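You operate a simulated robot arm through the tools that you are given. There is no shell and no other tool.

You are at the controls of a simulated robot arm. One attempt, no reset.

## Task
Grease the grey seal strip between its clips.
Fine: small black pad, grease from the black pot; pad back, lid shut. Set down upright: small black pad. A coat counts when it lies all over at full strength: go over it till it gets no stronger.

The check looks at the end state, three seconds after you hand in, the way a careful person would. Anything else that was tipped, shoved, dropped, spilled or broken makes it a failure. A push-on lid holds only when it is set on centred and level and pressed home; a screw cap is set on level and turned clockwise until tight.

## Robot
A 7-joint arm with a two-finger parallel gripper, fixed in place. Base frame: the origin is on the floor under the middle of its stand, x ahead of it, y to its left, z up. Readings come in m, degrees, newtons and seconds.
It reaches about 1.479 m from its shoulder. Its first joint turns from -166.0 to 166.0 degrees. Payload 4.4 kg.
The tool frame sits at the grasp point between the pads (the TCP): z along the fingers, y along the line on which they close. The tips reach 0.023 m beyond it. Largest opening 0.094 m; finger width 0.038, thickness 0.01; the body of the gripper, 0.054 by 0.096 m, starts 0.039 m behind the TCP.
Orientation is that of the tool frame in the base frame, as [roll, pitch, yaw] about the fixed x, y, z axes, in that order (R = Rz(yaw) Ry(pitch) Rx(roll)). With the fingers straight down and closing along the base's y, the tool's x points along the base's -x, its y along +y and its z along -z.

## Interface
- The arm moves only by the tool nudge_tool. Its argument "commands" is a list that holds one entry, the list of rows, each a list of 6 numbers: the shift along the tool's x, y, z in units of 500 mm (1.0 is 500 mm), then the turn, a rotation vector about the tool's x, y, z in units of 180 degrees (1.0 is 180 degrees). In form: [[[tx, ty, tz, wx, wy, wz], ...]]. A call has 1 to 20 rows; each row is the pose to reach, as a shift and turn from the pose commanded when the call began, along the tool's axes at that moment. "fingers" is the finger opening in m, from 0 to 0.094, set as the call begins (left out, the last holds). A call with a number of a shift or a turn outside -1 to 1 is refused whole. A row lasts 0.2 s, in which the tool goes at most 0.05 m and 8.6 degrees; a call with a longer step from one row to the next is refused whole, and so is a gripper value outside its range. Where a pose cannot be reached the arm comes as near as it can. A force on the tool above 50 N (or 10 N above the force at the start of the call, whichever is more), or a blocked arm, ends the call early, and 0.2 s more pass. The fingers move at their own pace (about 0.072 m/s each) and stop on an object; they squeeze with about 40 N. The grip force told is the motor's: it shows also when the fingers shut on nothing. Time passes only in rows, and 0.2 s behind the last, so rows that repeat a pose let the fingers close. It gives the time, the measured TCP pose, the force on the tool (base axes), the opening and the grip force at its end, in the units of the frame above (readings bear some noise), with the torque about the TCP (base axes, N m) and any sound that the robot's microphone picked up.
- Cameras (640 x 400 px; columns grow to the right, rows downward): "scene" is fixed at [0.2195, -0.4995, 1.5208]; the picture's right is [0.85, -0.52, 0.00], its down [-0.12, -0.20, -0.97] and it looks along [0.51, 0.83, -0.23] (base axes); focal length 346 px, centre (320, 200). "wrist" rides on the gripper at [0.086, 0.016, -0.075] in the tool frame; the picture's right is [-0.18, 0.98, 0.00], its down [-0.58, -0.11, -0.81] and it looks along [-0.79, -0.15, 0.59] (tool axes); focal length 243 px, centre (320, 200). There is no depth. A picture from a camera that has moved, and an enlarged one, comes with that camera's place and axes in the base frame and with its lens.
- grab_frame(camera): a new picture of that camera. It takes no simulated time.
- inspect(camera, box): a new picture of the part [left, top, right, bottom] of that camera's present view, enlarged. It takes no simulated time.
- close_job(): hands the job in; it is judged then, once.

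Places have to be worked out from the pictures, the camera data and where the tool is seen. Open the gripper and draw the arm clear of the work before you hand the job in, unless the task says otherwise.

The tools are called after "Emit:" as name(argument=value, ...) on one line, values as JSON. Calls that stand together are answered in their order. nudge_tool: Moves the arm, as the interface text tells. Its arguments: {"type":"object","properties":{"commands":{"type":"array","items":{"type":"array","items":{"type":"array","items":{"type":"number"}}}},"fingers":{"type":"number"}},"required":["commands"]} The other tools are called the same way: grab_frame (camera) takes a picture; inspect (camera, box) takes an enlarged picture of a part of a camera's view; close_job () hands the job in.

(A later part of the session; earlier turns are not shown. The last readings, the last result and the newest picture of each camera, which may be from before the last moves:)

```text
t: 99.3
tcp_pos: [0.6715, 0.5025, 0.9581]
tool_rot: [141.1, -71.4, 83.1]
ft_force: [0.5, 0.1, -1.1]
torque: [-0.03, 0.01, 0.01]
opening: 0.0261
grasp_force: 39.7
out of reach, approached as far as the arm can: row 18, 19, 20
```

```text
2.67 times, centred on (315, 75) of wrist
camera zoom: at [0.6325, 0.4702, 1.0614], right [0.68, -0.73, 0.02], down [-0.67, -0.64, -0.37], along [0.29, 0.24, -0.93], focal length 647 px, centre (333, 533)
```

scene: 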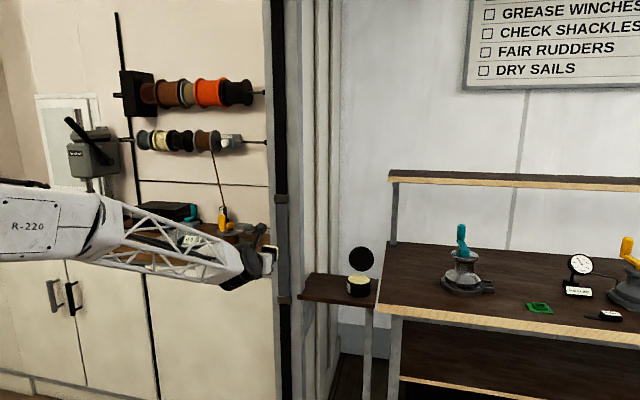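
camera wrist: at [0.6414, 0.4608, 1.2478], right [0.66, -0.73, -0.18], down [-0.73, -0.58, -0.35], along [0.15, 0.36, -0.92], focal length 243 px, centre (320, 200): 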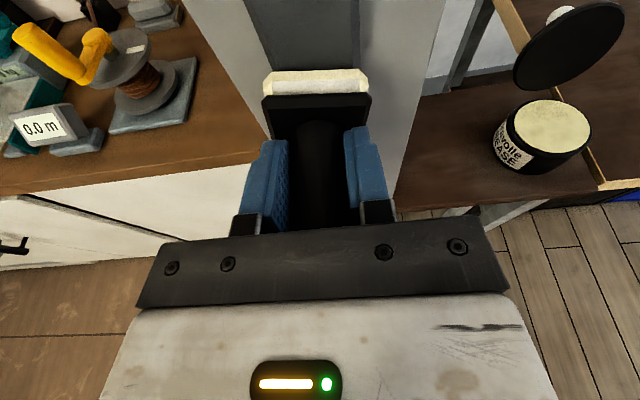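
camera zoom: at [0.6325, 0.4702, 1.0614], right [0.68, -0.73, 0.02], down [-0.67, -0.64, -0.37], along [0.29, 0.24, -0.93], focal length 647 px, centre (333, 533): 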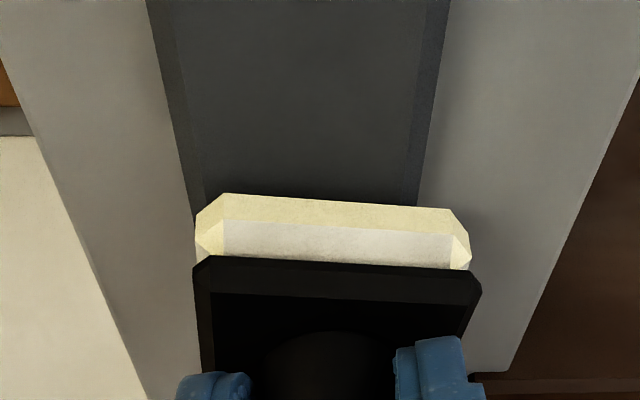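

Below about z=1.0 the strip is still bare and the wrist is near a limit again. Rolling the tool further about the pad axis should free the wrist and also makes the grip stiff against vertical friction. I'll back off 3 cm, rise, and roll +81°.

Emit:
nudge_tool(commands=[[[-0.015, 0, -0.0581, 0, 0, 0], [0.07, 0.018, -0.08, 0, 0, 0], [0.1556, 0.0364, -0.1021, 0, 0, 0], [0.1556, 0.0364, -0.1021, 0.01165, 0, 0.0435], [0.1556, 0.0364, -0.1021, 0.0233, 0, 0.0869], [0.1556, 0.0364, -0.1021, 0.035, 0, 0.1304], [0.1556, 0.0364, -0.1021, 0.0466, 0, 0.1739], [0.1556, 0.0364, -0.1021, 0.0583, 0, 0.2174], [0.1556, 0.0364, -0.1021, 0.0699, 0, 0.2608], [0.1556, 0.0364, -0.1021, 0.0816, 0, 0.3043], [0.1556, 0.0364, -0.1021, 0.0932, 0, 0.3478], [0.1556, 0.0364, -0.1021, 0.1049, 0, 0.3912], [0.1556, 0.0364, -0.1021, 0.1165, 0, 0.4347], [0.1556, 0.0364, -0.1021, 0.1165, 0, 0.4347]]])

Emit:
grab_frame(camera="wrist")

Emit:
inspect(camera="scene", box=[230, 180, 330, 320])

```text
t: 102.3
tcp_pos: [0.6509, 0.4815, 1.048]
tool_rot: [-95.1, -20.0, -29.1]
ft_force: [0.5, 0.3, -0.5]
torque: [-0.05, 0.03, 0.05]
opening: 0.0257
grasp_force: 39.9
```

```text
taken
camera wrist: at [0.6872, 0.3738, 1.0686], right [0.1, -0.15, -0.98], down [-0.92, -0.4, -0.03], along [-0.39, 0.9, -0.18], focal length 243 px, centre (320, 200)
```

wrist: 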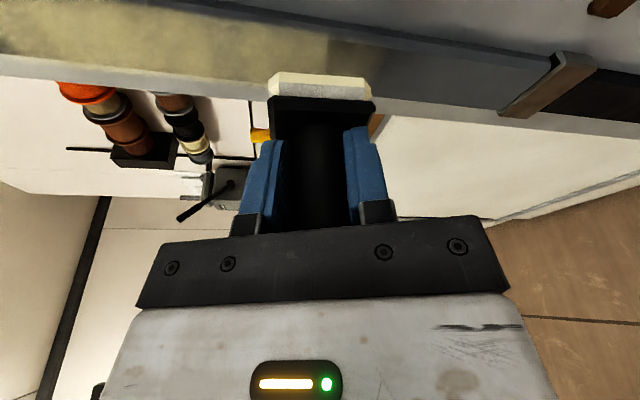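

```text
2.86 times, centred on (280, 250) of scene
camera zoom: at [0.2195, -0.4995, 1.5208], right [0.85, -0.52, 0.0], down [-0.12, -0.2, -0.97], along [0.51, 0.83, -0.23], focal length 987 px, centre (434, 57)
```

zoom: 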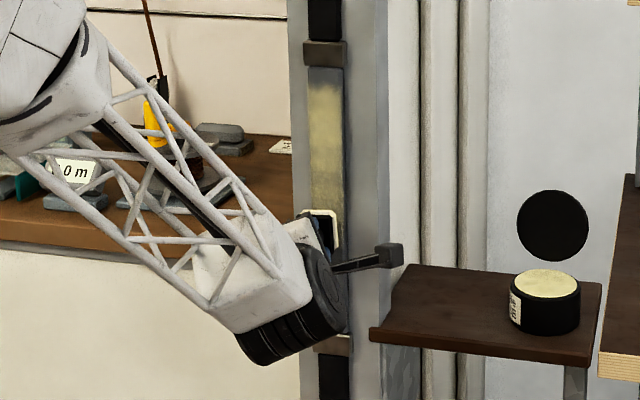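

Now the wrist has plenty of room, and the camera shows the whole strip: the upper part coated, the lower part bare. I'll re-centre 6 mm to the left and advance close to contact.

Emit:
nudge_tool(commands=[[[-0.0108, -0.0042, 0.0029, 0, 0, 0], [-0.0038, -0.004, 0.029, 0, 0, 0], [0.0008, -0.0039, 0.0464, 0, 0, 0], [0.0031, -0.0038, 0.0551, 0, 0, 0], [0.0031, -0.0038, 0.0551, 0, 0, 0]]])

Emit:
grab_frame(camera="wrist")

Emit:
inspect(camera="scene", box=[262, 220, 312, 310])

```text
t: 103.5
tcp_pos: [0.6653, 0.5059, 1.0485]
tool_rot: [-95.1, -20.1, -29.1]
ft_force: [1.1, 0.5, -0.6]
torque: [0.03, 0.01, -0.01]
opening: 0.0257
grasp_force: 39.7
```

```text
taken
camera wrist: at [0.7024, 0.3975, 1.0694], right [0.1, -0.16, -0.98], down [-0.92, -0.4, -0.03], along [-0.39, 0.9, -0.18], focal length 243 px, centre (320, 200)
```

wrist: 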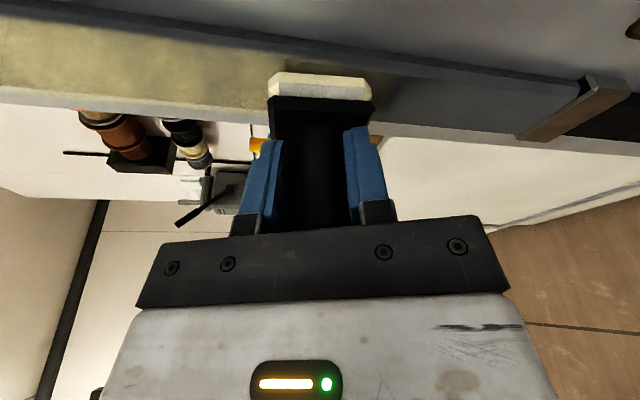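

```text
4.44 times, centred on (287, 265) of scene
camera zoom: at [0.2195, -0.4995, 1.5208], right [0.85, -0.52, 0.0], down [-0.12, -0.2, -0.97], along [0.51, 0.83, -0.23], focal length 1536 px, centre (467, -89)
```

zoom: 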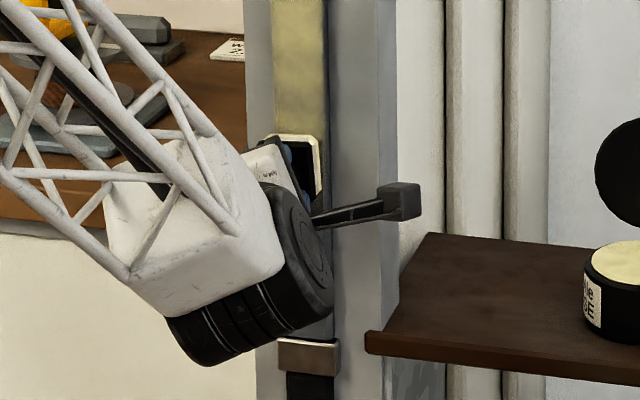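

Zooming in on the pad and strip from the wrist camera to check centring before touching.

Emit:
inspect(camera="wrist", box=[180, 0, 480, 160])

Emit:
inspect(camera="scene", box=[270, 235, 300, 270])

```text
2.13 times, centred on (330, 80) of wrist
camera zoom: at [0.7024, 0.3975, 1.0694], right [0.1, -0.16, -0.98], down [-0.92, -0.4, -0.03], along [-0.39, 0.9, -0.18], focal length 518 px, centre (299, 456)
```

zoom: 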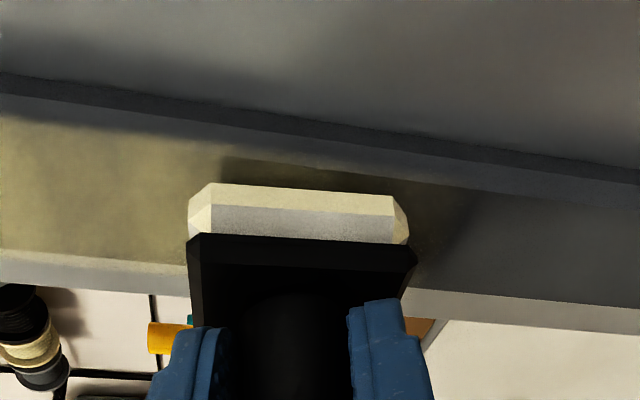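

```text
11.43 times, centred on (285, 252) of scene
camera zoom: at [0.2195, -0.4995, 1.5208], right [0.85, -0.52, 0.0], down [-0.12, -0.2, -0.97], along [0.51, 0.83, -0.23], focal length 3949 px, centre (720, -400)
```

zoom: 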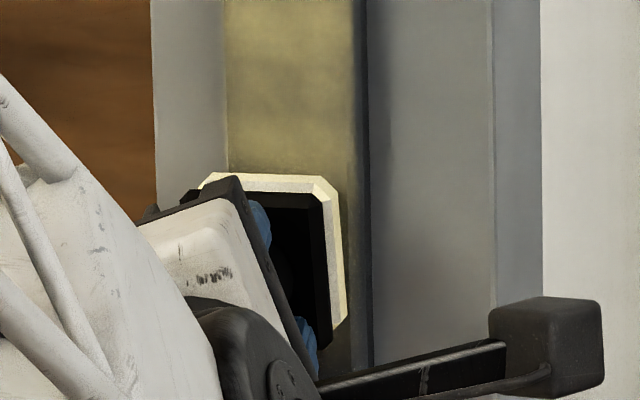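

The pad is centred and only about 3° from square. I'll ease into contact in half-millimetre steps.

Emit:
nudge_tool(commands=[[[0.0003, 0, 0.001, 0, 0, 0], [0.0005, 0, 0.0019, 0, 0, 0], [0.0008, 0, 0.0029, 0, 0, 0], [0.0009, 0, 0.0034, 0, 0, 0], [0.0009, 0, 0.0034, 0, 0, 0]]])

```text
t: 104.7
tcp_pos: [0.6661, 0.5067, 1.0489]
tool_rot: [-95.2, -20.1, -29.2]
ft_force: [-0.9, 0.2, -1.4]
torque: [-0.02, 0.02, -0.01]
opening: 0.0259
grasp_force: 40.1
```

Emit:
nudge_tool(commands=[[[0.0002, 0, 0.0006, 0, 0, 0], [0.0003, 0, 0.0012, 0, 0, 0], [0.0005, 0, 0.0018, 0, 0, 0], [0.0005, 0, 0.0018, 0, 0, 0]]])

```text
t: 105.7
tcp_pos: [0.6675, 0.5068, 1.0474]
tool_rot: [-95.0, -20.1, -29.1]
ft_force: [0.9, 0.4, -0.2]
torque: [0.0, 0.01, 0.0]
opening: 0.0261
grasp_force: 39.5
```

No touch yet after 2.6 mm in total. Continuing in small steps.

Emit:
nudge_tool(commands=[[[0.0002, 0, 0.0006, 0, 0, 0], [0.0003, 0, 0.0012, 0, 0, 0], [0.0005, 0, 0.0018, 0, 0, 0], [0.0005, 0, 0.0018, 0, 0, 0]]])

```text
t: 106.7
tcp_pos: [0.6681, 0.5072, 1.0493]
tool_rot: [-95.1, -20.2, -29.1]
ft_force: [-1.1, -1.5, -0.4]
torque: [-0.06, 0.02, -0.05]
opening: 0.0258
grasp_force: 40.2
```

A first hint of contact, about 2 N. Adding 0.3 mm.

Emit:
nudge_tool(commands=[[[0.0001, 0, 0.0004, 0, 0, 0], [0.0002, 0, 0.0006, 0, 0, 0], [0.0002, 0, 0.0006, 0, 0, 0]]])

```text
t: 107.5
tcp_pos: [0.6671, 0.5086, 1.0482]
tool_rot: [-95.1, -20.1, -29.2]
ft_force: [-8.5, -5.5, 0.7]
torque: [-0.13, 0.14, -0.1]
opening: 0.0259
grasp_force: 40.0
```

10 N now, but pressing on the bottom-right corner. I'll trim the pitch by 0.4° and yaw by 0.3° to bring the face flat.

Emit:
nudge_tool(commands=[[[0, 0, 0, -0.0013, 0.0004, 0.0003], [0, 0, 0, -0.0026, 0.0008, 0.0006], [0, 0, 0, -0.0026, 0.0008, 0.0006]]])

```text
t: 108.3
tcp_pos: [0.6679, 0.5072, 1.0481]
tool_rot: [-95.5, -20.0, -29.2]
ft_force: [-11.9, -12.3, 5.0]
torque: [0.25, -0.23, -0.18]
opening: 0.026
grasp_force: 39.6
```

Nearly flat, with 17 N. I'll ease 0.15 mm and stroke down 3 cm to test how the force behaves in this orientation.

Emit:
nudge_tool(commands=[[[-0.0001, 0, -0.0003, 0, 0, 0], [-0.0069, 0.0187, 0.0014, 0, 0, 0], [-0.0138, 0.0374, 0.003, 0, 0, 0], [-0.0206, 0.0562, 0.0047, 0, 0, 0]]])

Emit:
inspect(camera="wrist", box=[120, 0, 600, 200])

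```text
t: 109.3
tcp_pos: [0.6661, 0.5073, 1.0179]
tool_rot: [-95.5, -20.0, -29.3]
ft_force: [0.4, 1.1, -0.3]
torque: [-0.02, 0.05, -0.02]
opening: 0.026
grasp_force: 39.7
```

```text
1.33 times, centred on (360, 100) of wrist
camera zoom: at [0.7031, 0.4002, 1.0392], right [0.1, -0.16, -0.98], down [-0.92, -0.39, -0.02], along [-0.38, 0.91, -0.19], focal length 324 px, centre (267, 333)
```

zoom: 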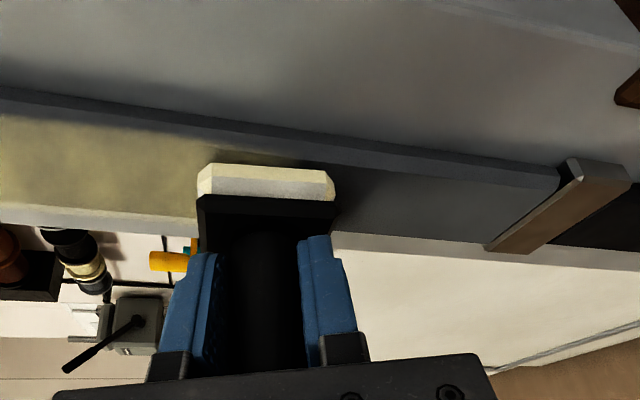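

Contact was lost over 3 cm, since arm tracking varies by about half a millimetre. This orientation is stiff against digging in, so I can use a firmer nominal push. Advancing again.

Emit:
nudge_tool(commands=[[[0.0002, 0, 0.0006, 0, 0, 0], [0.0003, 0, 0.0012, 0, 0, 0], [0.0004, 0, 0.0016, 0, 0, 0], [0.0004, 0, 0.0016, 0, 0, 0]]])

```text
t: 110.3
tcp_pos: [0.6679, 0.507, 1.0191]
tool_rot: [-95.5, -20.1, -29.3]
ft_force: [-7.5, -1.9, -2.2]
torque: [-0.05, 0.08, 0.09]
opening: 0.0262
grasp_force: 39.6
```

7 N. I'll add 0.4 mm and stroke down 3 cm.

Emit:
nudge_tool(commands=[[[0.0002, 0, 0.0008, 0, 0, 0], [-0.0032, 0.0094, 0.0016, 0, 0, 0], [-0.0066, 0.0187, 0.0025, 0, 0, 0], [-0.0101, 0.0281, 0.0033, 0, 0, 0], [-0.0135, 0.0374, 0.0041, 0, 0, 0], [-0.0169, 0.0468, 0.005, 0, 0, 0], [-0.0203, 0.0562, 0.0058, 0, 0, 0]]])

Emit:
inspect(camera="wrist", box=[120, 0, 600, 200])

```text
t: 111.0
tcp_pos: [0.6685, 0.5073, 1.0178]
tool_rot: [-95.2, -20.1, -29.5]
ft_force: [-18.8, -18.8, 10.1]
torque: [-0.09, -0.01, -0.17]
opening: 0.026
grasp_force: 40.1
stopped in row 3: the force on the tool passed its limit at 57 N (the readings are from after the stop); the commanded pose is now the measured one
```

```text
1.33 times, centred on (360, 100) of wrist
camera zoom: at [0.7046, 0.3998, 1.0381], right [0.1, -0.16, -0.98], down [-0.92, -0.39, -0.03], along [-0.38, 0.91, -0.18], focal length 324 px, centre (267, 333)
```

zoom: 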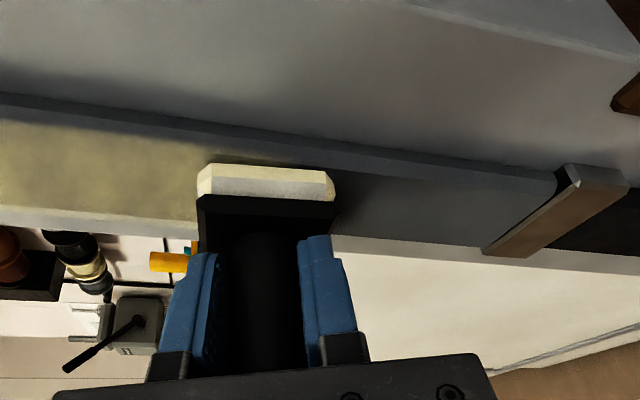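

It stuck and spiked while sliding. I'll lift off 4 mm and see whether pressing alone deposited grease at this spot.

Emit:
nudge_tool(commands=[[[-0.001, 0, -0.0039, 0, 0, 0], [-0.0041, -0.0001, -0.0155, 0, 0, 0], [-0.0041, -0.0001, -0.0155, 0, 0, 0]]])

Emit:
inspect(camera="wrist", box=[120, 0, 600, 200])

Emit:
inspect(camera="scene", box=[265, 195, 305, 305])

```text
t: 111.8
tcp_pos: [0.6636, 0.5023, 1.0172]
tool_rot: [-95.2, -20.1, -29.5]
ft_force: [-1.3, -0.6, -1.1]
torque: [0.0, 0.02, -0.01]
opening: 0.0261
grasp_force: 40.3
```

```text
1.33 times, centred on (360, 100) of wrist
camera zoom: at [0.6996, 0.3949, 1.0374], right [0.1, -0.16, -0.98], down [-0.92, -0.39, -0.03], along [-0.38, 0.91, -0.18], focal length 324 px, centre (267, 333)
```

zoom: 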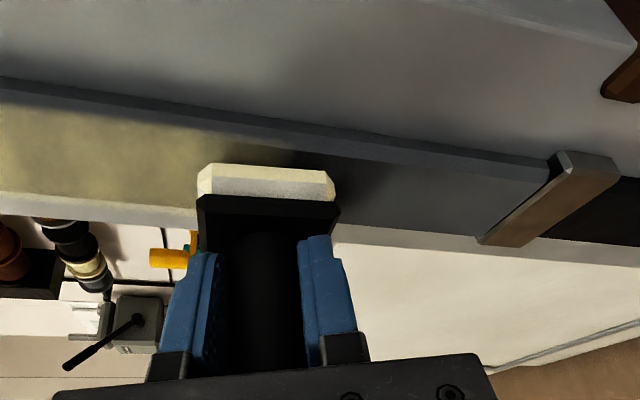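

```text
3.64 times, centred on (285, 250) of scene
camera zoom: at [0.2195, -0.4995, 1.5208], right [0.85, -0.52, 0.0], down [-0.12, -0.2, -0.97], along [0.51, 0.83, -0.23], focal length 1257 px, centre (447, 18)
```

zoom: 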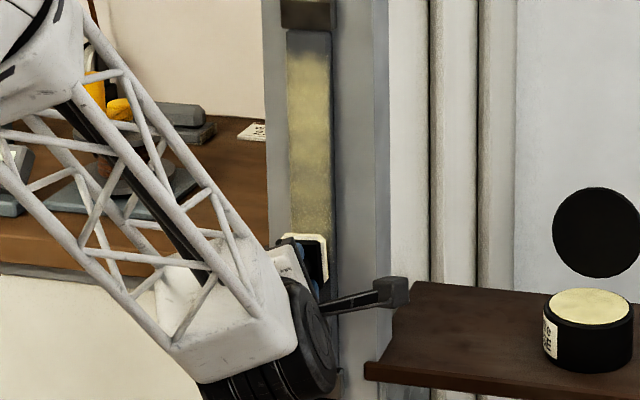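

I'll back off 4 cm to see the whole strip surface unobstructed.

Emit:
nudge_tool(commands=[[[-0.0103, -0.0003, -0.0387, 0, 0, 0], [-0.0206, -0.0006, -0.0773, 0, 0, 0], [-0.0206, -0.0006, -0.0773, 0, 0, 0]]])

Emit:
inspect(camera="wrist", box=[0, 0, 640, 200])

Emit:
inspect(camera="scene", box=[265, 190, 305, 270])

```text
t: 112.5
tcp_pos: [0.6328, 0.4736, 1.0165]
tool_rot: [-95.1, -20.1, -29.4]
ft_force: [-0.7, -0.3, -0.2]
torque: [-0.02, 0.02, 0.02]
opening: 0.0257
grasp_force: 39.5
```

```text
1.00 times, centred on (320, 100) of wrist (not enlarged: the box is as wide or as high as the picture)
camera zoom: at [0.6697, 0.3662, 1.0376], right [0.1, -0.16, -0.98], down [-0.92, -0.39, -0.03], along [-0.38, 0.91, -0.18], focal length 243 px, centre (320, 300)
```

zoom: 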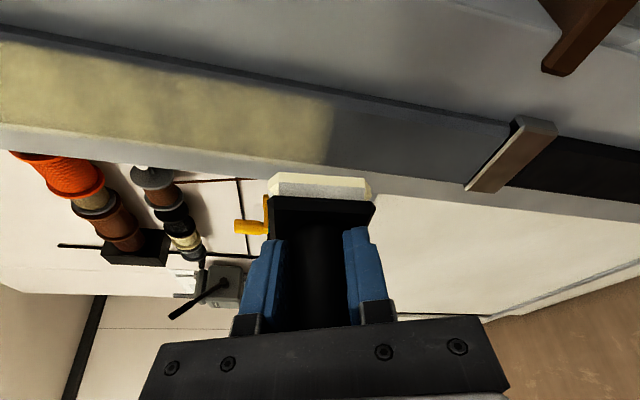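

```text
5.00 times, centred on (285, 230) of scene
camera zoom: at [0.2195, -0.4995, 1.5208], right [0.85, -0.52, 0.0], down [-0.12, -0.2, -0.97], along [0.51, 0.83, -0.23], focal length 1728 px, centre (495, 50)
```

zoom: 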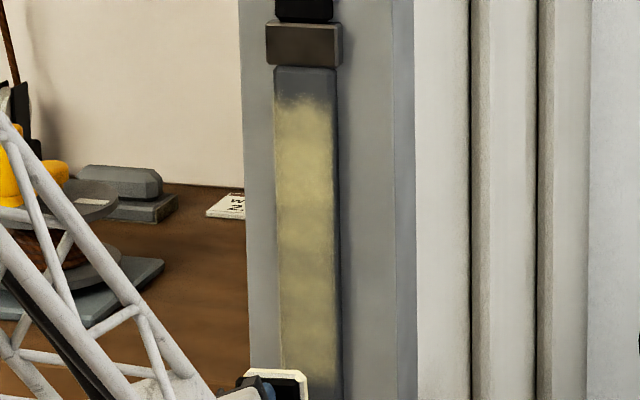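

The view is clear: the coat is solid where pressed and ends sharply at about z=0.996, so pressing works and the pad still has grease. I'll trim the pitch and press again 1.6 cm lower.

Emit:
nudge_tool(commands=[[[0.0101, 0.0003, 0.0387, -0.0021, -0.0008, 0.0006], [0.0089, 0.0314, 0.0802, -0.0021, -0.0008, 0.0006], [0.0122, 0.0315, 0.0928, -0.0021, -0.0008, 0.0006], [0.0126, 0.0315, 0.0943, -0.0021, -0.0008, 0.0006], [0.0126, 0.0315, 0.0943, -0.0021, -0.0008, 0.0006]]])

```text
t: 113.8
tcp_pos: [0.667, 0.5078, 1.0007]
tool_rot: [-95.6, -20.0, -29.2]
ft_force: [-0.4, -0.1, -0.1]
torque: [-0.03, 0.0, 0.0]
opening: 0.0258
grasp_force: 40.5
```

Just short of contact. Pressing in another 0.8 mm.

Emit:
nudge_tool(commands=[[[0.0002, 0, 0.0008, 0, 0, 0], [0.0004, 0, 0.0015, 0, 0, 0], [0.0004, 0, 0.0015, 0, 0, 0]]])

```text
t: 114.5
tcp_pos: [0.6669, 0.5083, 0.9997]
tool_rot: [-95.7, -19.9, -29.2]
ft_force: [-14.9, -12.4, 1.6]
torque: [0.21, -0.29, -0.1]
opening: 0.0262
grasp_force: 40.1
```

19 N, slightly top-heavy but good. Now five dabs stepping down to the lower clip, lifting 2 mm in between.

Emit:
nudge_tool(commands=[[[-0.001, 0, -0.0039, 0.0005, 0.0002, -0.0001], [-0.0133, 0.0337, -0.0006, 0.0005, 0.0002, -0.0001], [-0.0123, 0.0337, 0.0033, 0.0005, 0.0002, -0.0001], [-0.0123, 0.0337, 0.0033, 0.0005, 0.0002, -0.0001], [-0.0133, 0.0337, -0.0006, 0.0005, 0.0002, -0.0001], [-0.0256, 0.0673, 0.0027, 0.0005, 0.0002, -0.0001], [-0.0246, 0.0673, 0.0066, 0.0005, 0.0002, -0.0001], [-0.0246, 0.0673, 0.0066, 0.0005, 0.0002, -0.0001], [-0.0256, 0.0673, 0.0027, 0.0005, 0.0002, -0.0001], [-0.0379, 0.101, 0.006, 0.0005, 0.0002, -0.0001], [-0.0369, 0.101, 0.0099, 0.0005, 0.0002, -0.0001], [-0.0369, 0.101, 0.0099, 0.0005, 0.0002, -0.0001], [-0.0379, 0.101, 0.006, 0.0005, 0.0002, -0.0001], [-0.0502, 0.1347, 0.0093, 0.0005, 0.0002, -0.0001], [-0.0492, 0.1347, 0.0132, 0.0005, 0.0002, -0.0001], [-0.0492, 0.1347, 0.0132, 0.0005, 0.0002, -0.0001]]])

Emit:
inspect(camera="wrist", box=[0, 0, 640, 200])

```text
t: 118.0
tcp_pos: [0.6681, 0.5065, 0.9293]
tool_rot: [-95.5, -20.0, -29.2]
ft_force: [-17.7, -15.9, 6.4]
torque: [0.24, -0.25, -0.15]
opening: 0.0261
grasp_force: 40.3
```

```text
1.00 times, centred on (320, 100) of wrist (not enlarged: the box is as wide or as high as the picture)
camera zoom: at [0.7044, 0.4002, 0.9496], right [0.09, -0.16, -0.98], down [-0.92, -0.39, -0.02], along [-0.38, 0.91, -0.19], focal length 243 px, centre (320, 300)
```

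zoom: 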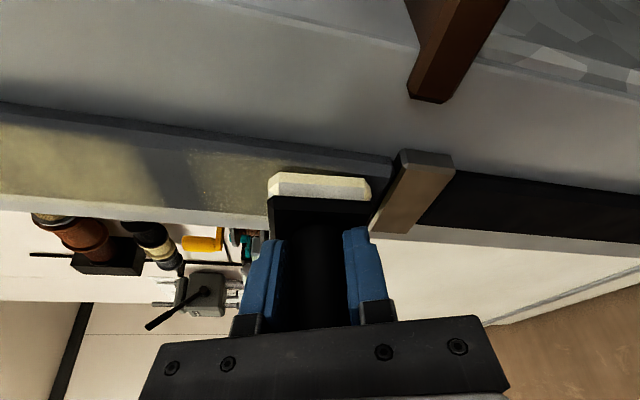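

The lower dabs gave only a faint coat, so the pad is running out and needs re-dipping. I worked out one combined rotation that takes the pad from this pressing pose to pad-down within joint limits. First I'll retreat, then do half of it while moving toward the pot.

Emit:
nudge_tool(commands=[[[-0.0102, 0, -0.0387, 0, 0, 0], [-0.0205, 0.0001, -0.0773, 0, 0, 0], [-0.0409, 0.0002, -0.1547, 0, 0, 0], [0, -0.08, -0.166, 0, 0, 0], [0.02, -0.16, -0.17, 0, 0, 0], [0.0412, -0.2242, -0.1767, 0, 0, 0], [0.0906, -0.2244, -0.1888, -0.00237, -0.02947, -0.0299], [0.1399, -0.2246, -0.2008, -0.00474, -0.05894, -0.0598], [0.1893, -0.2248, -0.2129, -0.00711, -0.08841, -0.0897], [0.2386, -0.225, -0.2249, -0.00948, -0.11788, -0.1196], [0.288, -0.2252, -0.237, -0.01185, -0.14735, -0.1495], [0.3373, -0.2254, -0.249, -0.01422, -0.17682, -0.1794], [0.3867, -0.2256, -0.2611, -0.01659, -0.20629, -0.2093], [0.436, -0.2258, -0.2731, -0.01896, -0.23576, -0.2392], [0.4854, -0.226, -0.2852, -0.02133, -0.26523, -0.2691], [0.5347, -0.2262, -0.2972, -0.0237, -0.2947, -0.299], [0.584, -0.2264, -0.3092, -0.02607, -0.32417, -0.3289], [0.584, -0.2264, -0.3092, -0.02607, -0.32417, -0.3289]]])

Emit:
grab_frame(camera="scene")

Emit:
grab_frame(camera="wrist")

```text
t: 121.8
tcp_pos: [0.7997, 0.2708, 1.1475]
tool_rot: [-158.2, -37.0, 67.4]
ft_force: [0.3, -0.2, -0.3]
torque: [0.0, 0.0, 0.01]
opening: 0.0257
grasp_force: 39.7
```

```text
taken
```

scene: 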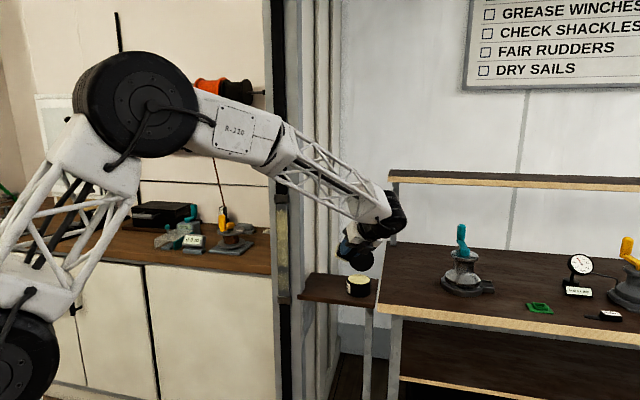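

```text
taken
camera wrist: at [0.8507, 0.2832, 1.2505], right [0.87, -0.28, -0.4], down [-0.18, -0.94, 0.28], along [-0.46, -0.17, -0.87], focal length 243 px, centre (320, 200)
```

wrist: 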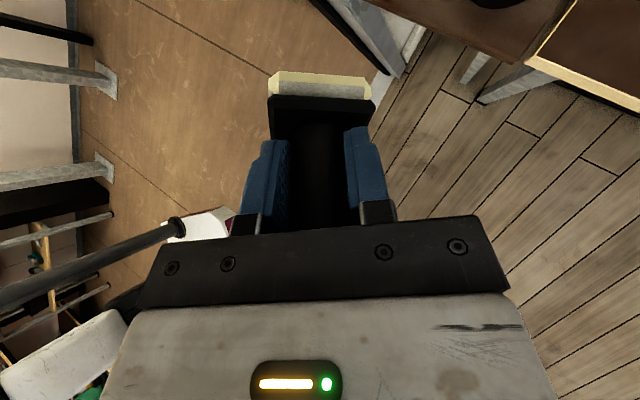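

Halfway and in reach. Completing the rotation in place so the pad faces down.

Emit:
nudge_tool(commands=[[[0, 0, 0, -0.00237, -0.02947, -0.0299], [0, 0, 0, -0.00474, -0.05894, -0.0598], [0, 0, 0, -0.00711, -0.08841, -0.0897], [0, 0, 0, -0.00948, -0.11788, -0.1196], [0, 0, 0, -0.01185, -0.14735, -0.1495], [0, 0, 0, -0.01422, -0.17682, -0.1794], [0, 0, 0, -0.01659, -0.20629, -0.2093], [0, 0, 0, -0.01896, -0.23576, -0.2392], [0, 0, 0, -0.02133, -0.26523, -0.2691], [0, 0, 0, -0.0237, -0.2947, -0.299], [0, 0, 0, -0.02607, -0.32417, -0.3289], [0, 0, 0, -0.02607, -0.32417, -0.3289]]])

Emit:
grab_frame(camera="wrist")

Emit:
inspect(camera="scene", box=[280, 170, 420, 310])

```text
t: 124.3
tcp_pos: [0.8001, 0.2708, 1.1483]
tool_rot: [-179.9, 15.7, 135.8]
ft_force: [-0.5, 0.9, -0.7]
torque: [-0.01, -0.02, -0.06]
opening: 0.0255
grasp_force: 39.9
```

```text
taken
camera wrist: at [0.7371, 0.3544, 1.1966], right [0.81, 0.58, 0.05], down [0.17, -0.32, 0.93], along [0.56, -0.75, -0.35], focal length 243 px, centre (320, 200)
```

wrist: 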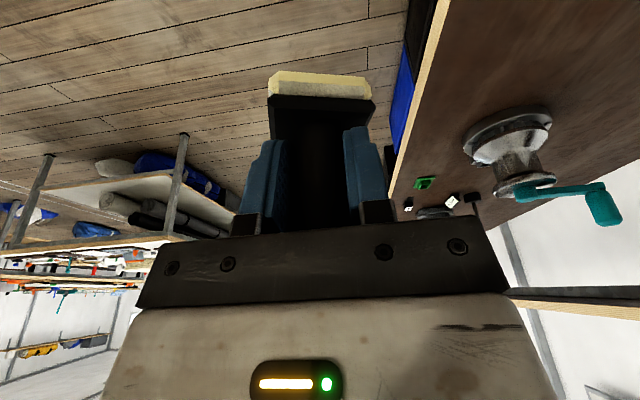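

```text
2.86 times, centred on (350, 240) of scene
camera zoom: at [0.2195, -0.4995, 1.5208], right [0.85, -0.52, 0.0], down [-0.12, -0.2, -0.97], along [0.51, 0.83, -0.23], focal length 987 px, centre (234, 86)
```

zoom: 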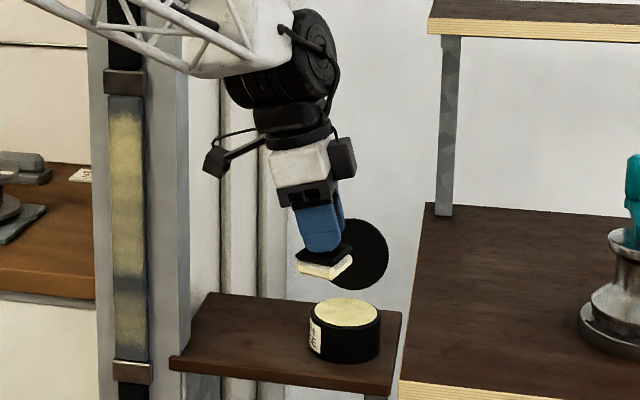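

The pad is level and facing down over the staging point, and the scene view now shows the strip clearly. I'll zoom in to see where the coat is weak.

Emit:
inspect(camera="scene", box=[268, 190, 298, 250])

Emit:
inspect(camera="scene", box=[268, 245, 298, 305])

```text
6.67 times, centred on (283, 220) of scene
camera zoom: at [0.2195, -0.4995, 1.5208], right [0.85, -0.52, 0.0], down [-0.12, -0.2, -0.97], along [0.51, 0.83, -0.23], focal length 2304 px, centre (567, 67)
```

zoom: 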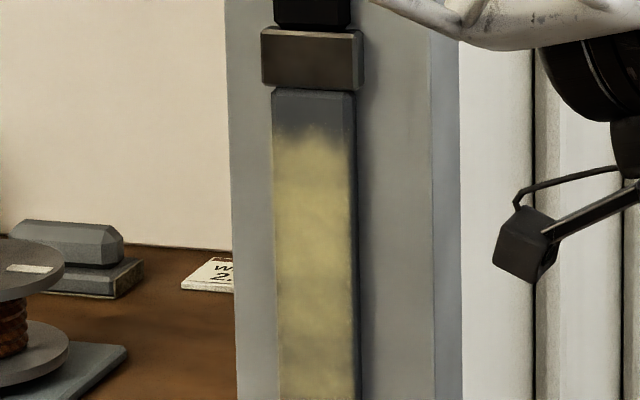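

```text
6.67 times, centred on (283, 275) of scene
camera zoom: at [0.2195, -0.4995, 1.5208], right [0.85, -0.52, 0.0], down [-0.12, -0.2, -0.97], along [0.51, 0.83, -0.23], focal length 2304 px, centre (567, -300)
```

zoom: 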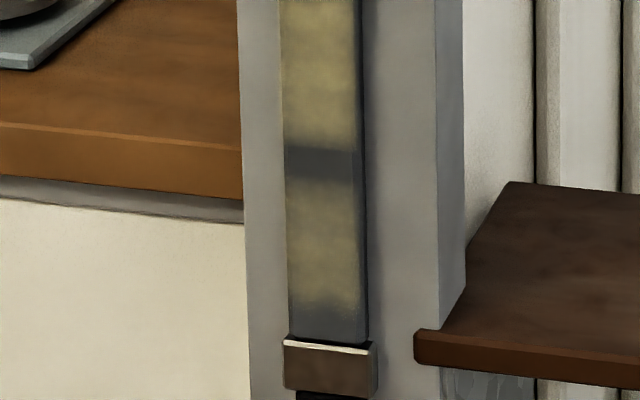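

The coat covers the full width. It's strong in the upper middle and weaker in the lower part, with gaps at z≈1.0 and at both ends. I'll move over the pot to re-dip.

Emit:
nudge_tool(commands=[[[0.0075, 0.0833, 0.0344, 0, 0, 0], [0.015, 0.1666, 0.0689, 0, 0, 0], [0.0226, 0.25, 0.1033, 0, 0, 0], [0.0301, 0.3333, 0.1378, 0, 0, 0], [0.0376, 0.4166, 0.1722, 0, 0, 0], [0.05, 0.4166, 0.216, 0, 0, 0], [0.062, 0.4166, 0.2588, 0, 0, 0], [0.062, 0.4166, 0.2588, 0, 0, 0]]])

Emit:
inspect(camera="scene", box=[330, 240, 390, 305])

Emit:
inspect(camera="wrist", box=[200, 0, 440, 150])

```text
t: 126.2
tcp_pos: [0.9497, 0.4169, 1.0157]
tool_rot: [-179.8, 15.6, 135.7]
ft_force: [-0.4, -1.0, -0.7]
torque: [0.03, -0.02, 0.03]
opening: 0.0258
grasp_force: 39.8
```

```text
6.15 times, centred on (360, 272) of scene
camera zoom: at [0.2195, -0.4995, 1.5208], right [0.85, -0.52, 0.0], down [-0.12, -0.2, -0.97], along [0.51, 0.83, -0.23], focal length 2127 px, centre (74, -246)
```

zoom: 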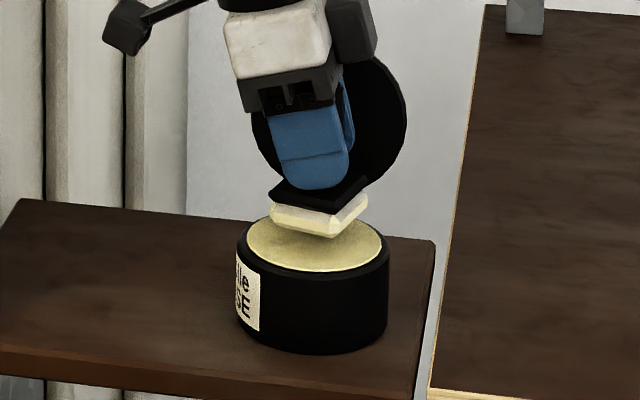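

```text
2.67 times, centred on (320, 75) of wrist
camera zoom: at [0.8863, 0.5005, 1.0642], right [0.81, 0.58, 0.05], down [0.17, -0.32, 0.93], along [0.56, -0.75, -0.36], focal length 647 px, centre (320, 533)
```

zoom: 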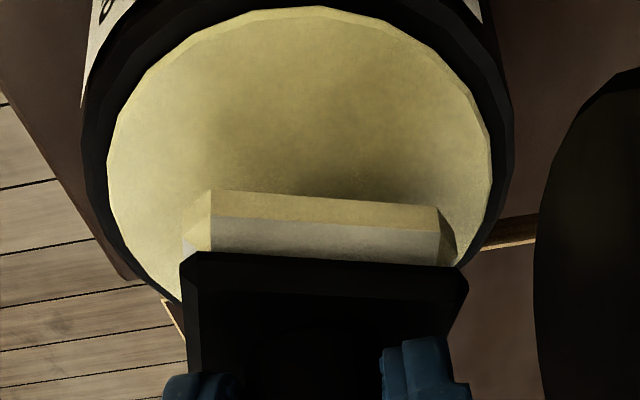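

Centred over the grease. Lowering gently until there's a light push.

Emit:
nudge_tool(commands=[[[0.0027, 0, 0.0096, 0, 0, 0], [0.0054, 0, 0.0193, 0, 0, 0], [0.0065, 0, 0.0231, 0, 0, 0], [0.0076, 0, 0.027, 0, 0, 0], [0.0076, 0, 0.027, 0, 0, 0]]])

Emit:
inspect(camera="scene", box=[340, 255, 380, 300])

```text
t: 127.3
tcp_pos: [0.9499, 0.4161, 1.0018]
tool_rot: [180.0, 15.7, 135.7]
ft_force: [-0.5, -0.5, 6.0]
torque: [0.05, 0.2, -0.03]
opening: 0.0257
grasp_force: 39.5
```

```text
8.89 times, centred on (360, 278) of scene
camera zoom: at [0.2195, -0.4995, 1.5208], right [0.85, -0.52, 0.0], down [-0.12, -0.2, -0.97], along [0.51, 0.83, -0.23], focal length 3072 px, centre (-36, -489)
```

zoom: 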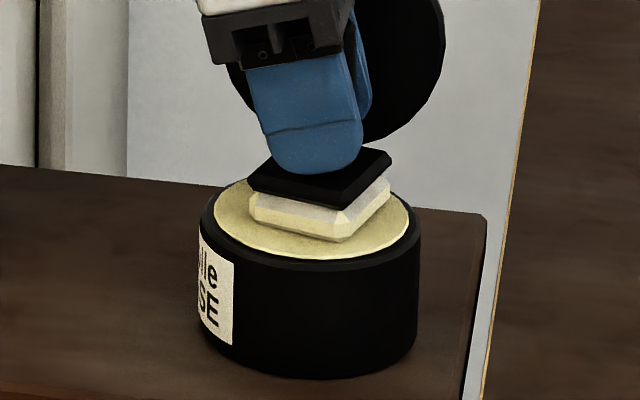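

Touching with 6 N. I'll press slightly more, hold, lift, shift a few mm and press again to take up plenty of grease.

Emit:
nudge_tool(commands=[[[0.0002, 0, 0.0007, 0, 0, 0], [0.0002, 0, 0.0007, 0, 0, 0], [0.0002, 0, 0.0007, 0, 0, 0], [0.0002, 0, 0.0007, 0, 0, 0], [-0.0016, 0, -0.0058, 0, 0, 0], [-0.0016, 0.008, -0.0058, 0, 0, 0], [0.0002, 0.008, 0.0007, 0, 0, 0], [0.0002, 0.008, 0.0007, 0, 0, 0], [0.0002, 0.008, 0.0007, 0, 0, 0], [-0.0016, 0.008, -0.0058, 0, 0, 0], [-0.0016, -0.008, -0.0058, 0, 0, 0], [0.0002, -0.008, 0.0007, 0, 0, 0], [0.0002, -0.008, 0.0007, 0, 0, 0], [0.0002, -0.008, 0.0007, 0, 0, 0]]])

```text
t: 130.3
tcp_pos: [0.9469, 0.4132, 1.0015]
tool_rot: [179.9, 15.7, 135.7]
ft_force: [-1.7, 0.1, 11.7]
torque: [0.18, 0.39, 0.0]
opening: 0.0259
grasp_force: 40.2
```

Loaded with about 12 N. I'll lift out, back away to the staging point and begin the reverse rotation.

Emit:
nudge_tool(commands=[[[-0.0027, 0, -0.0096, 0, 0, 0], [-0.0108, 0, -0.0385, 0, 0, 0], [-0.0271, 0, -0.0963, 0, 0, 0], [-0.0352, -0.0818, -0.1341, 0, 0, 0], [-0.0433, -0.1636, -0.1719, 0, 0, 0], [-0.0514, -0.2454, -0.2096, 0, 0, 0], [-0.0595, -0.3272, -0.2474, 0, 0, 0], [-0.0676, -0.409, -0.2852, 0, 0, 0], [-0.0676, -0.409, -0.2852, 0.00237, 0.02947, 0.0299], [-0.0676, -0.409, -0.2852, 0.00474, 0.05894, 0.0598], [-0.0676, -0.409, -0.2852, 0.00711, 0.08841, 0.0897], [-0.0676, -0.409, -0.2852, 0.00948, 0.11788, 0.1196], [-0.0676, -0.409, -0.2852, 0.01185, 0.14735, 0.1495], [-0.0676, -0.409, -0.2852, 0.01422, 0.17682, 0.1794], [-0.0676, -0.409, -0.2852, 0.01659, 0.20629, 0.2093], [-0.0676, -0.409, -0.2852, 0.01896, 0.23576, 0.2392], [-0.0676, -0.409, -0.2852, 0.02133, 0.26523, 0.2691], [-0.0676, -0.409, -0.2852, 0.0237, 0.2947, 0.299], [-0.0676, -0.409, -0.2852, 0.02607, 0.32417, 0.3289]]])

```text
t: 134.3
tcp_pos: [0.7985, 0.2718, 1.1479]
tool_rot: [-158.2, -37.1, 67.1]
ft_force: [0.3, 0.1, -0.2]
torque: [-0.04, 0.01, 0.0]
opening: 0.0257
grasp_force: 40.3
```

In position. Completing the reverse rotation while moving to the top of the strip, about 3 cm off the surface.

Emit:
nudge_tool(commands=[[[0.028, -0.0345, 0.0214, 0.00237, 0.02947, 0.0299], [0.056, -0.069, 0.0427, 0.00474, 0.05894, 0.0598], [0.0841, -0.1035, 0.0641, 0.00711, 0.08841, 0.0897], [0.1121, -0.138, 0.0855, 0.00948, 0.11788, 0.1196], [0.1401, -0.1725, 0.1068, 0.01185, 0.14735, 0.1495], [0.1681, -0.2069, 0.1282, 0.01422, 0.17682, 0.1794], [0.1961, -0.2414, 0.1495, 0.01659, 0.20629, 0.2093], [0.2241, -0.2759, 0.1709, 0.01896, 0.23576, 0.2392], [0.2522, -0.3104, 0.1923, 0.02133, 0.26523, 0.2691], [0.2802, -0.3449, 0.2136, 0.0237, 0.2947, 0.299], [0.3082, -0.3794, 0.235, 0.02607, 0.32417, 0.3289], [0.3082, -0.3794, 0.235, 0.02607, 0.32417, 0.3289]]])

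Emit:
inspect(camera="wrist", box=[0, 0, 640, 200])

Emit:
inspect(camera="scene", box=[240, 170, 320, 300])

```text
t: 136.9
tcp_pos: [0.6539, 0.491, 1.2107]
tool_rot: [-95.5, -20.0, -29.3]
ft_force: [0.3, -0.1, -1.0]
torque: [0.01, 0.03, -0.02]
opening: 0.026
grasp_force: 39.7
```

```text
1.00 times, centred on (320, 100) of wrist (not enlarged: the box is as wide or as high as the picture)
camera zoom: at [0.6896, 0.3841, 1.2315], right [0.09, -0.16, -0.98], down [-0.92, -0.39, -0.02], along [-0.38, 0.91, -0.18], focal length 243 px, centre (320, 300)
```

zoom: 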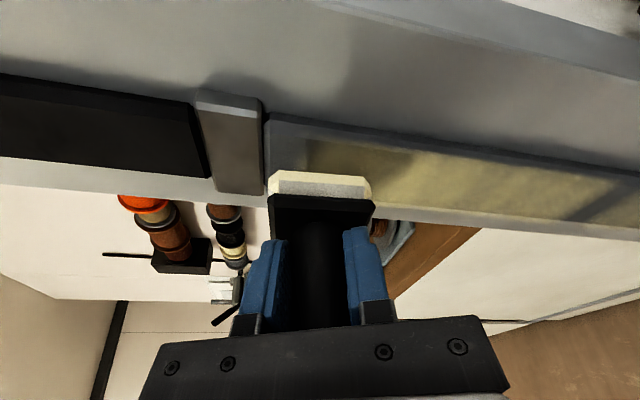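

```text
3.08 times, centred on (280, 235) of scene
camera zoom: at [0.2195, -0.4995, 1.5208], right [0.85, -0.52, 0.0], down [-0.12, -0.2, -0.97], along [0.51, 0.83, -0.23], focal length 1063 px, centre (443, 92)
```

zoom: 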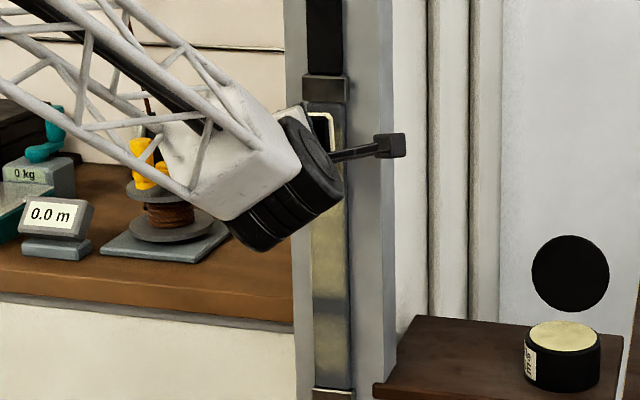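

I'm back in the pressing pose at the top of the strip with the wrist comfortably in reach. Advancing to near contact.

Emit:
nudge_tool(commands=[[[0.0051, 0, 0.0193, 0, 0, 0], [0.0082, 0, 0.0309, 0, 0, 0], [0.0107, 0, 0.0406, 0, 0, 0], [0.0112, 0, 0.0425, 0, 0, 0], [0.0117, 0, 0.0445, 0, 0, 0], [0.0117, 0, 0.0445, 0, 0, 0]]])

```text
t: 138.3
tcp_pos: [0.6693, 0.5063, 1.2106]
tool_rot: [-95.5, -20.0, -29.2]
ft_force: [-33.6, -29.3, 1.5]
torque: [0.1, -0.08, 0.05]
opening: 0.026
grasp_force: 39.4
```

44 N and perfectly flat. I'll work at slightly less depth: dab here, then 5 mm higher against the clip, then step down in two dabs.

Emit:
nudge_tool(commands=[[[-0.0003, 0, -0.001, 0, 0, 0], [-0.0003, 0, -0.001, 0, 0, 0], [-0.0013, 0, -0.0048, 0, 0, 0], [0.0021, -0.0094, -0.0057, 0, 0, 0], [0.0031, -0.0094, -0.0019, 0, 0, 0], [0.0031, -0.0094, -0.0019, 0, 0, 0], [0.0031, -0.0094, -0.0019, 0, 0, 0], [0.0021, -0.0094, -0.0057, 0, 0, 0], [-0.0119, 0.029, -0.002, 0, 0, 0], [-0.0109, 0.029, 0.0018, 0, 0, 0], [-0.0109, 0.029, 0.0018, 0, 0, 0], [-0.0109, 0.029, 0.0018, 0, 0, 0], [-0.0119, 0.029, -0.002, 0, 0, 0], [-0.0235, 0.0608, 0.0011, 0, 0, 0], [-0.0225, 0.0608, 0.0049, 0, 0, 0], [-0.0225, 0.0608, 0.0049, 0, 0, 0], [-0.0225, 0.0608, 0.0049, 0, 0, 0]]])

Emit:
inspect(camera="scene", box=[262, 185, 302, 305])

Emit:
inspect(camera="wrist", box=[0, 0, 640, 200])

```text
t: 141.9
tcp_pos: [0.6673, 0.506, 1.1788]
tool_rot: [-95.5, -20.0, -29.3]
ft_force: [-0.7, -0.7, -0.9]
torque: [0.02, 0.03, -0.01]
opening: 0.0261
grasp_force: 40.5
```

```text
3.33 times, centred on (282, 245) of scene
camera zoom: at [0.2195, -0.4995, 1.5208], right [0.85, -0.52, 0.0], down [-0.12, -0.2, -0.97], along [0.51, 0.83, -0.23], focal length 1152 px, centre (447, 50)
```

zoom: 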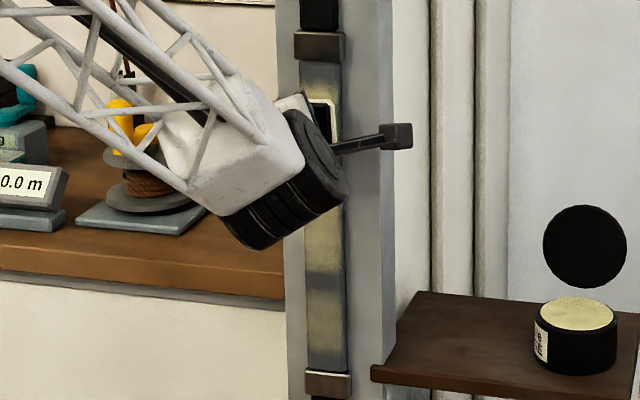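

```text
1.00 times, centred on (320, 100) of wrist (not enlarged: the box is as wide or as high as the picture)
camera zoom: at [0.7047, 0.3988, 1.1983], right [0.09, -0.16, -0.98], down [-0.92, -0.39, -0.02], along [-0.38, 0.91, -0.19], focal length 243 px, centre (320, 300)
```

zoom: 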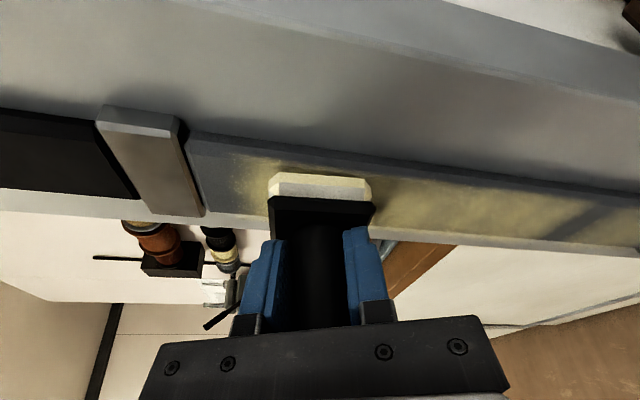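

The last dab missed contact because the arm's tracking varies with height. I'll press about 0.9 mm deeper here and check the force.

Emit:
nudge_tool(commands=[[[0.0003, 0, 0.001, 0, 0, 0], [0.0005, 0, 0.0018, 0, 0, 0], [0.0005, 0, 0.0018, 0, 0, 0]]])

Emit:
inspect(camera="wrist", box=[100, 40, 480, 160])

```text
t: 142.8
tcp_pos: [0.6689, 0.5066, 1.178]
tool_rot: [-95.5, -20.0, -29.3]
ft_force: [-10.1, -5.2, -0.8]
torque: [0.04, -0.08, 0.01]
opening: 0.0259
grasp_force: 40.1
```

```text
1.68 times, centred on (290, 100) of wrist
camera zoom: at [0.7056, 0.3989, 1.198], right [0.09, -0.16, -0.98], down [-0.92, -0.39, -0.02], along [-0.38, 0.91, -0.19], focal length 409 px, centre (370, 368)
```

zoom: 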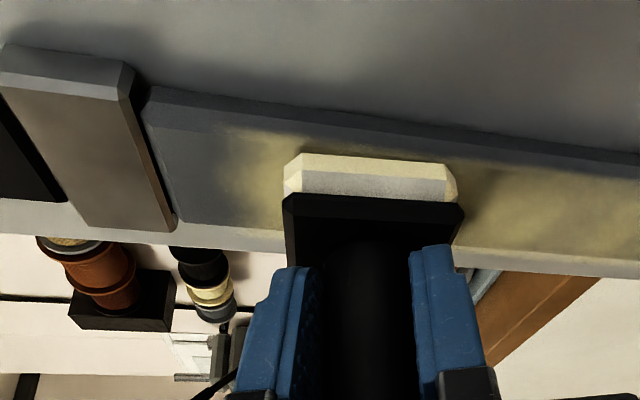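

11 N and flat here. I'll look at the top section in the scene view to see what the last presses deposited.

Emit:
inspect(camera="scene", box=[270, 190, 296, 222])

Emit:
inspect(camera="scene", box=[268, 225, 298, 305])

```text
12.50 times, centred on (283, 206) of scene
camera zoom: at [0.2195, -0.4995, 1.5208], right [0.85, -0.52, 0.0], down [-0.12, -0.2, -0.97], along [0.51, 0.83, -0.23], focal length 4320 px, centre (782, 125)
```

zoom: 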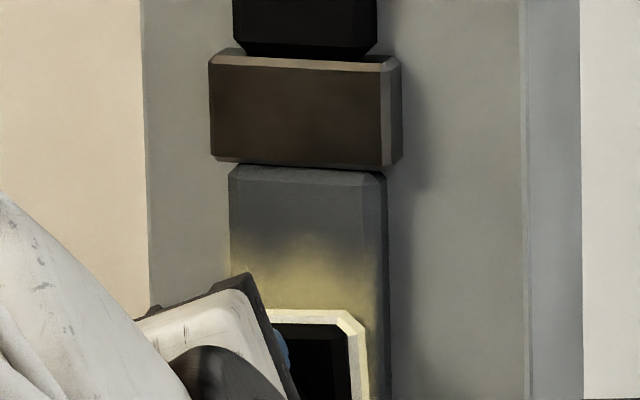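

```text
5.00 times, centred on (283, 265) of scene
camera zoom: at [0.2195, -0.4995, 1.5208], right [0.85, -0.52, 0.0], down [-0.12, -0.2, -0.97], along [0.51, 0.83, -0.23], focal length 1728 px, centre (505, -125)
```

zoom: 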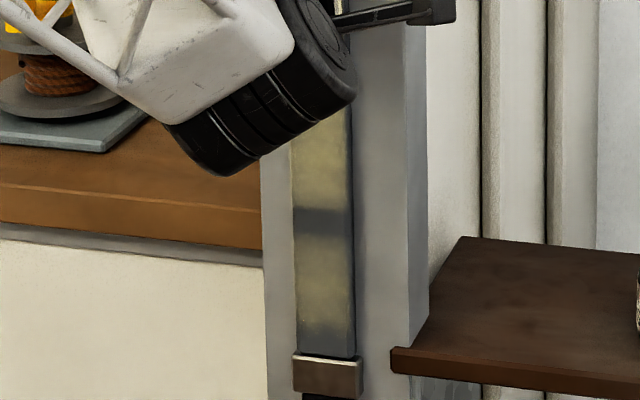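

The coat seems to build in short bands, and the new presses changed little, so wiping motion probably matters. With about 11 N here I'll try a slow upward wipe of 2 cm in this stiffer orientation.

Emit:
nudge_tool(commands=[[[0.0034, -0.0094, -0.0009, 0, 0, 0], [0.0068, -0.0187, -0.0018, 0, 0, 0], [0.0103, -0.0281, -0.0027, 0, 0, 0], [0.0137, -0.0374, -0.0036, 0, 0, 0]]])

Emit:
inspect(camera="wrist", box=[100, 40, 480, 160])

```text
t: 143.8
tcp_pos: [0.6696, 0.5059, 1.1962]
tool_rot: [-95.8, -19.9, -29.2]
ft_force: [-20.1, -19.8, -21.7]
torque: [-0.27, 0.33, -0.07]
opening: 0.0258
grasp_force: 40.1
```

```text
1.68 times, centred on (290, 100) of wrist
camera zoom: at [0.7058, 0.3989, 1.2161], right [0.09, -0.16, -0.98], down [-0.92, -0.39, -0.02], along [-0.38, 0.91, -0.19], focal length 409 px, centre (370, 368)
```

zoom: 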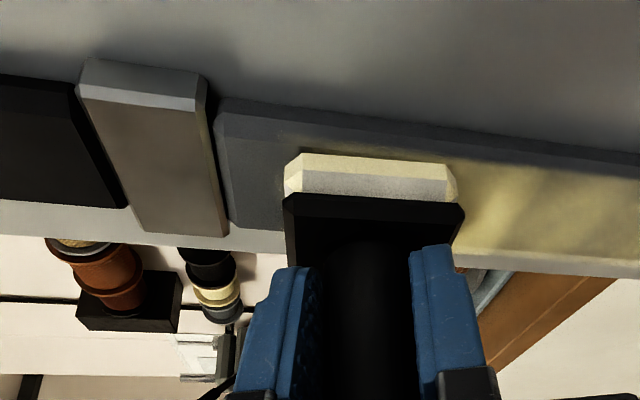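

Wiping works: the strip behind the pad is brighter, at 28 N with friction. I'll continue up to the clip while easing off slightly.

Emit:
nudge_tool(commands=[[[0.0032, -0.0094, -0.0013, 0, 0, 0], [0.0066, -0.0187, -0.0022, 0, 0, 0], [0.01, -0.0281, -0.0033, 0, 0, 0], [0.0121, -0.034, -0.004, 0, 0, 0]]])

Emit:
inspect(camera="wrist", box=[100, 40, 480, 160])

```text
t: 144.8
tcp_pos: [0.6688, 0.5076, 1.2169]
tool_rot: [-95.6, -20.0, -29.3]
ft_force: [-15.4, -17.0, -13.7]
torque: [-0.2, 0.15, -0.06]
opening: 0.0261
grasp_force: 40.0
```

```text
1.68 times, centred on (290, 100) of wrist
camera zoom: at [0.7055, 0.3992, 1.2373], right [0.1, -0.16, -0.98], down [-0.92, -0.39, -0.03], along [-0.38, 0.91, -0.19], focal length 409 px, centre (370, 368)
```

zoom: 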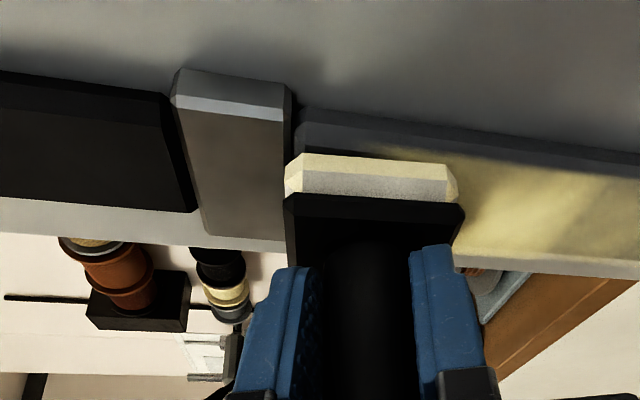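

The pad is right at the upper clip and the coat below is now bright. Next I'll wipe back down 3 cm and check the force on reversal.

Emit:
nudge_tool(commands=[[[-0.0035, 0.0094, 0.0007, 0, 0, 0], [-0.0069, 0.0187, 0.0016, 0, 0, 0], [-0.0103, 0.0281, 0.0025, 0, 0, 0], [-0.0137, 0.0374, 0.0034, 0, 0, 0], [-0.0172, 0.0468, 0.0043, 0, 0, 0], [-0.0206, 0.0561, 0.0052, 0, 0, 0]]])

Emit:
inspect(camera="wrist", box=[100, 40, 480, 160])

```text
t: 146.2
tcp_pos: [0.6684, 0.5082, 1.1877]
tool_rot: [-95.3, -20.1, -29.3]
ft_force: [-15.4, -14.4, 16.7]
torque: [0.3, -0.55, -0.21]
opening: 0.0261
grasp_force: 40.2
```

```text
1.68 times, centred on (290, 100) of wrist
camera zoom: at [0.7047, 0.3999, 1.208], right [0.1, -0.16, -0.98], down [-0.92, -0.39, -0.03], along [-0.38, 0.91, -0.18], focal length 409 px, centre (370, 368)
```

zoom: 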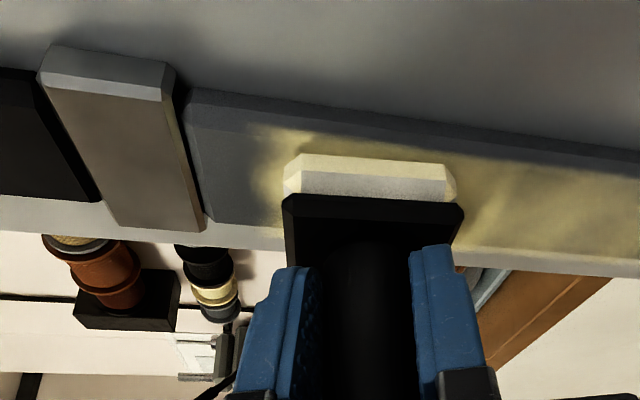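

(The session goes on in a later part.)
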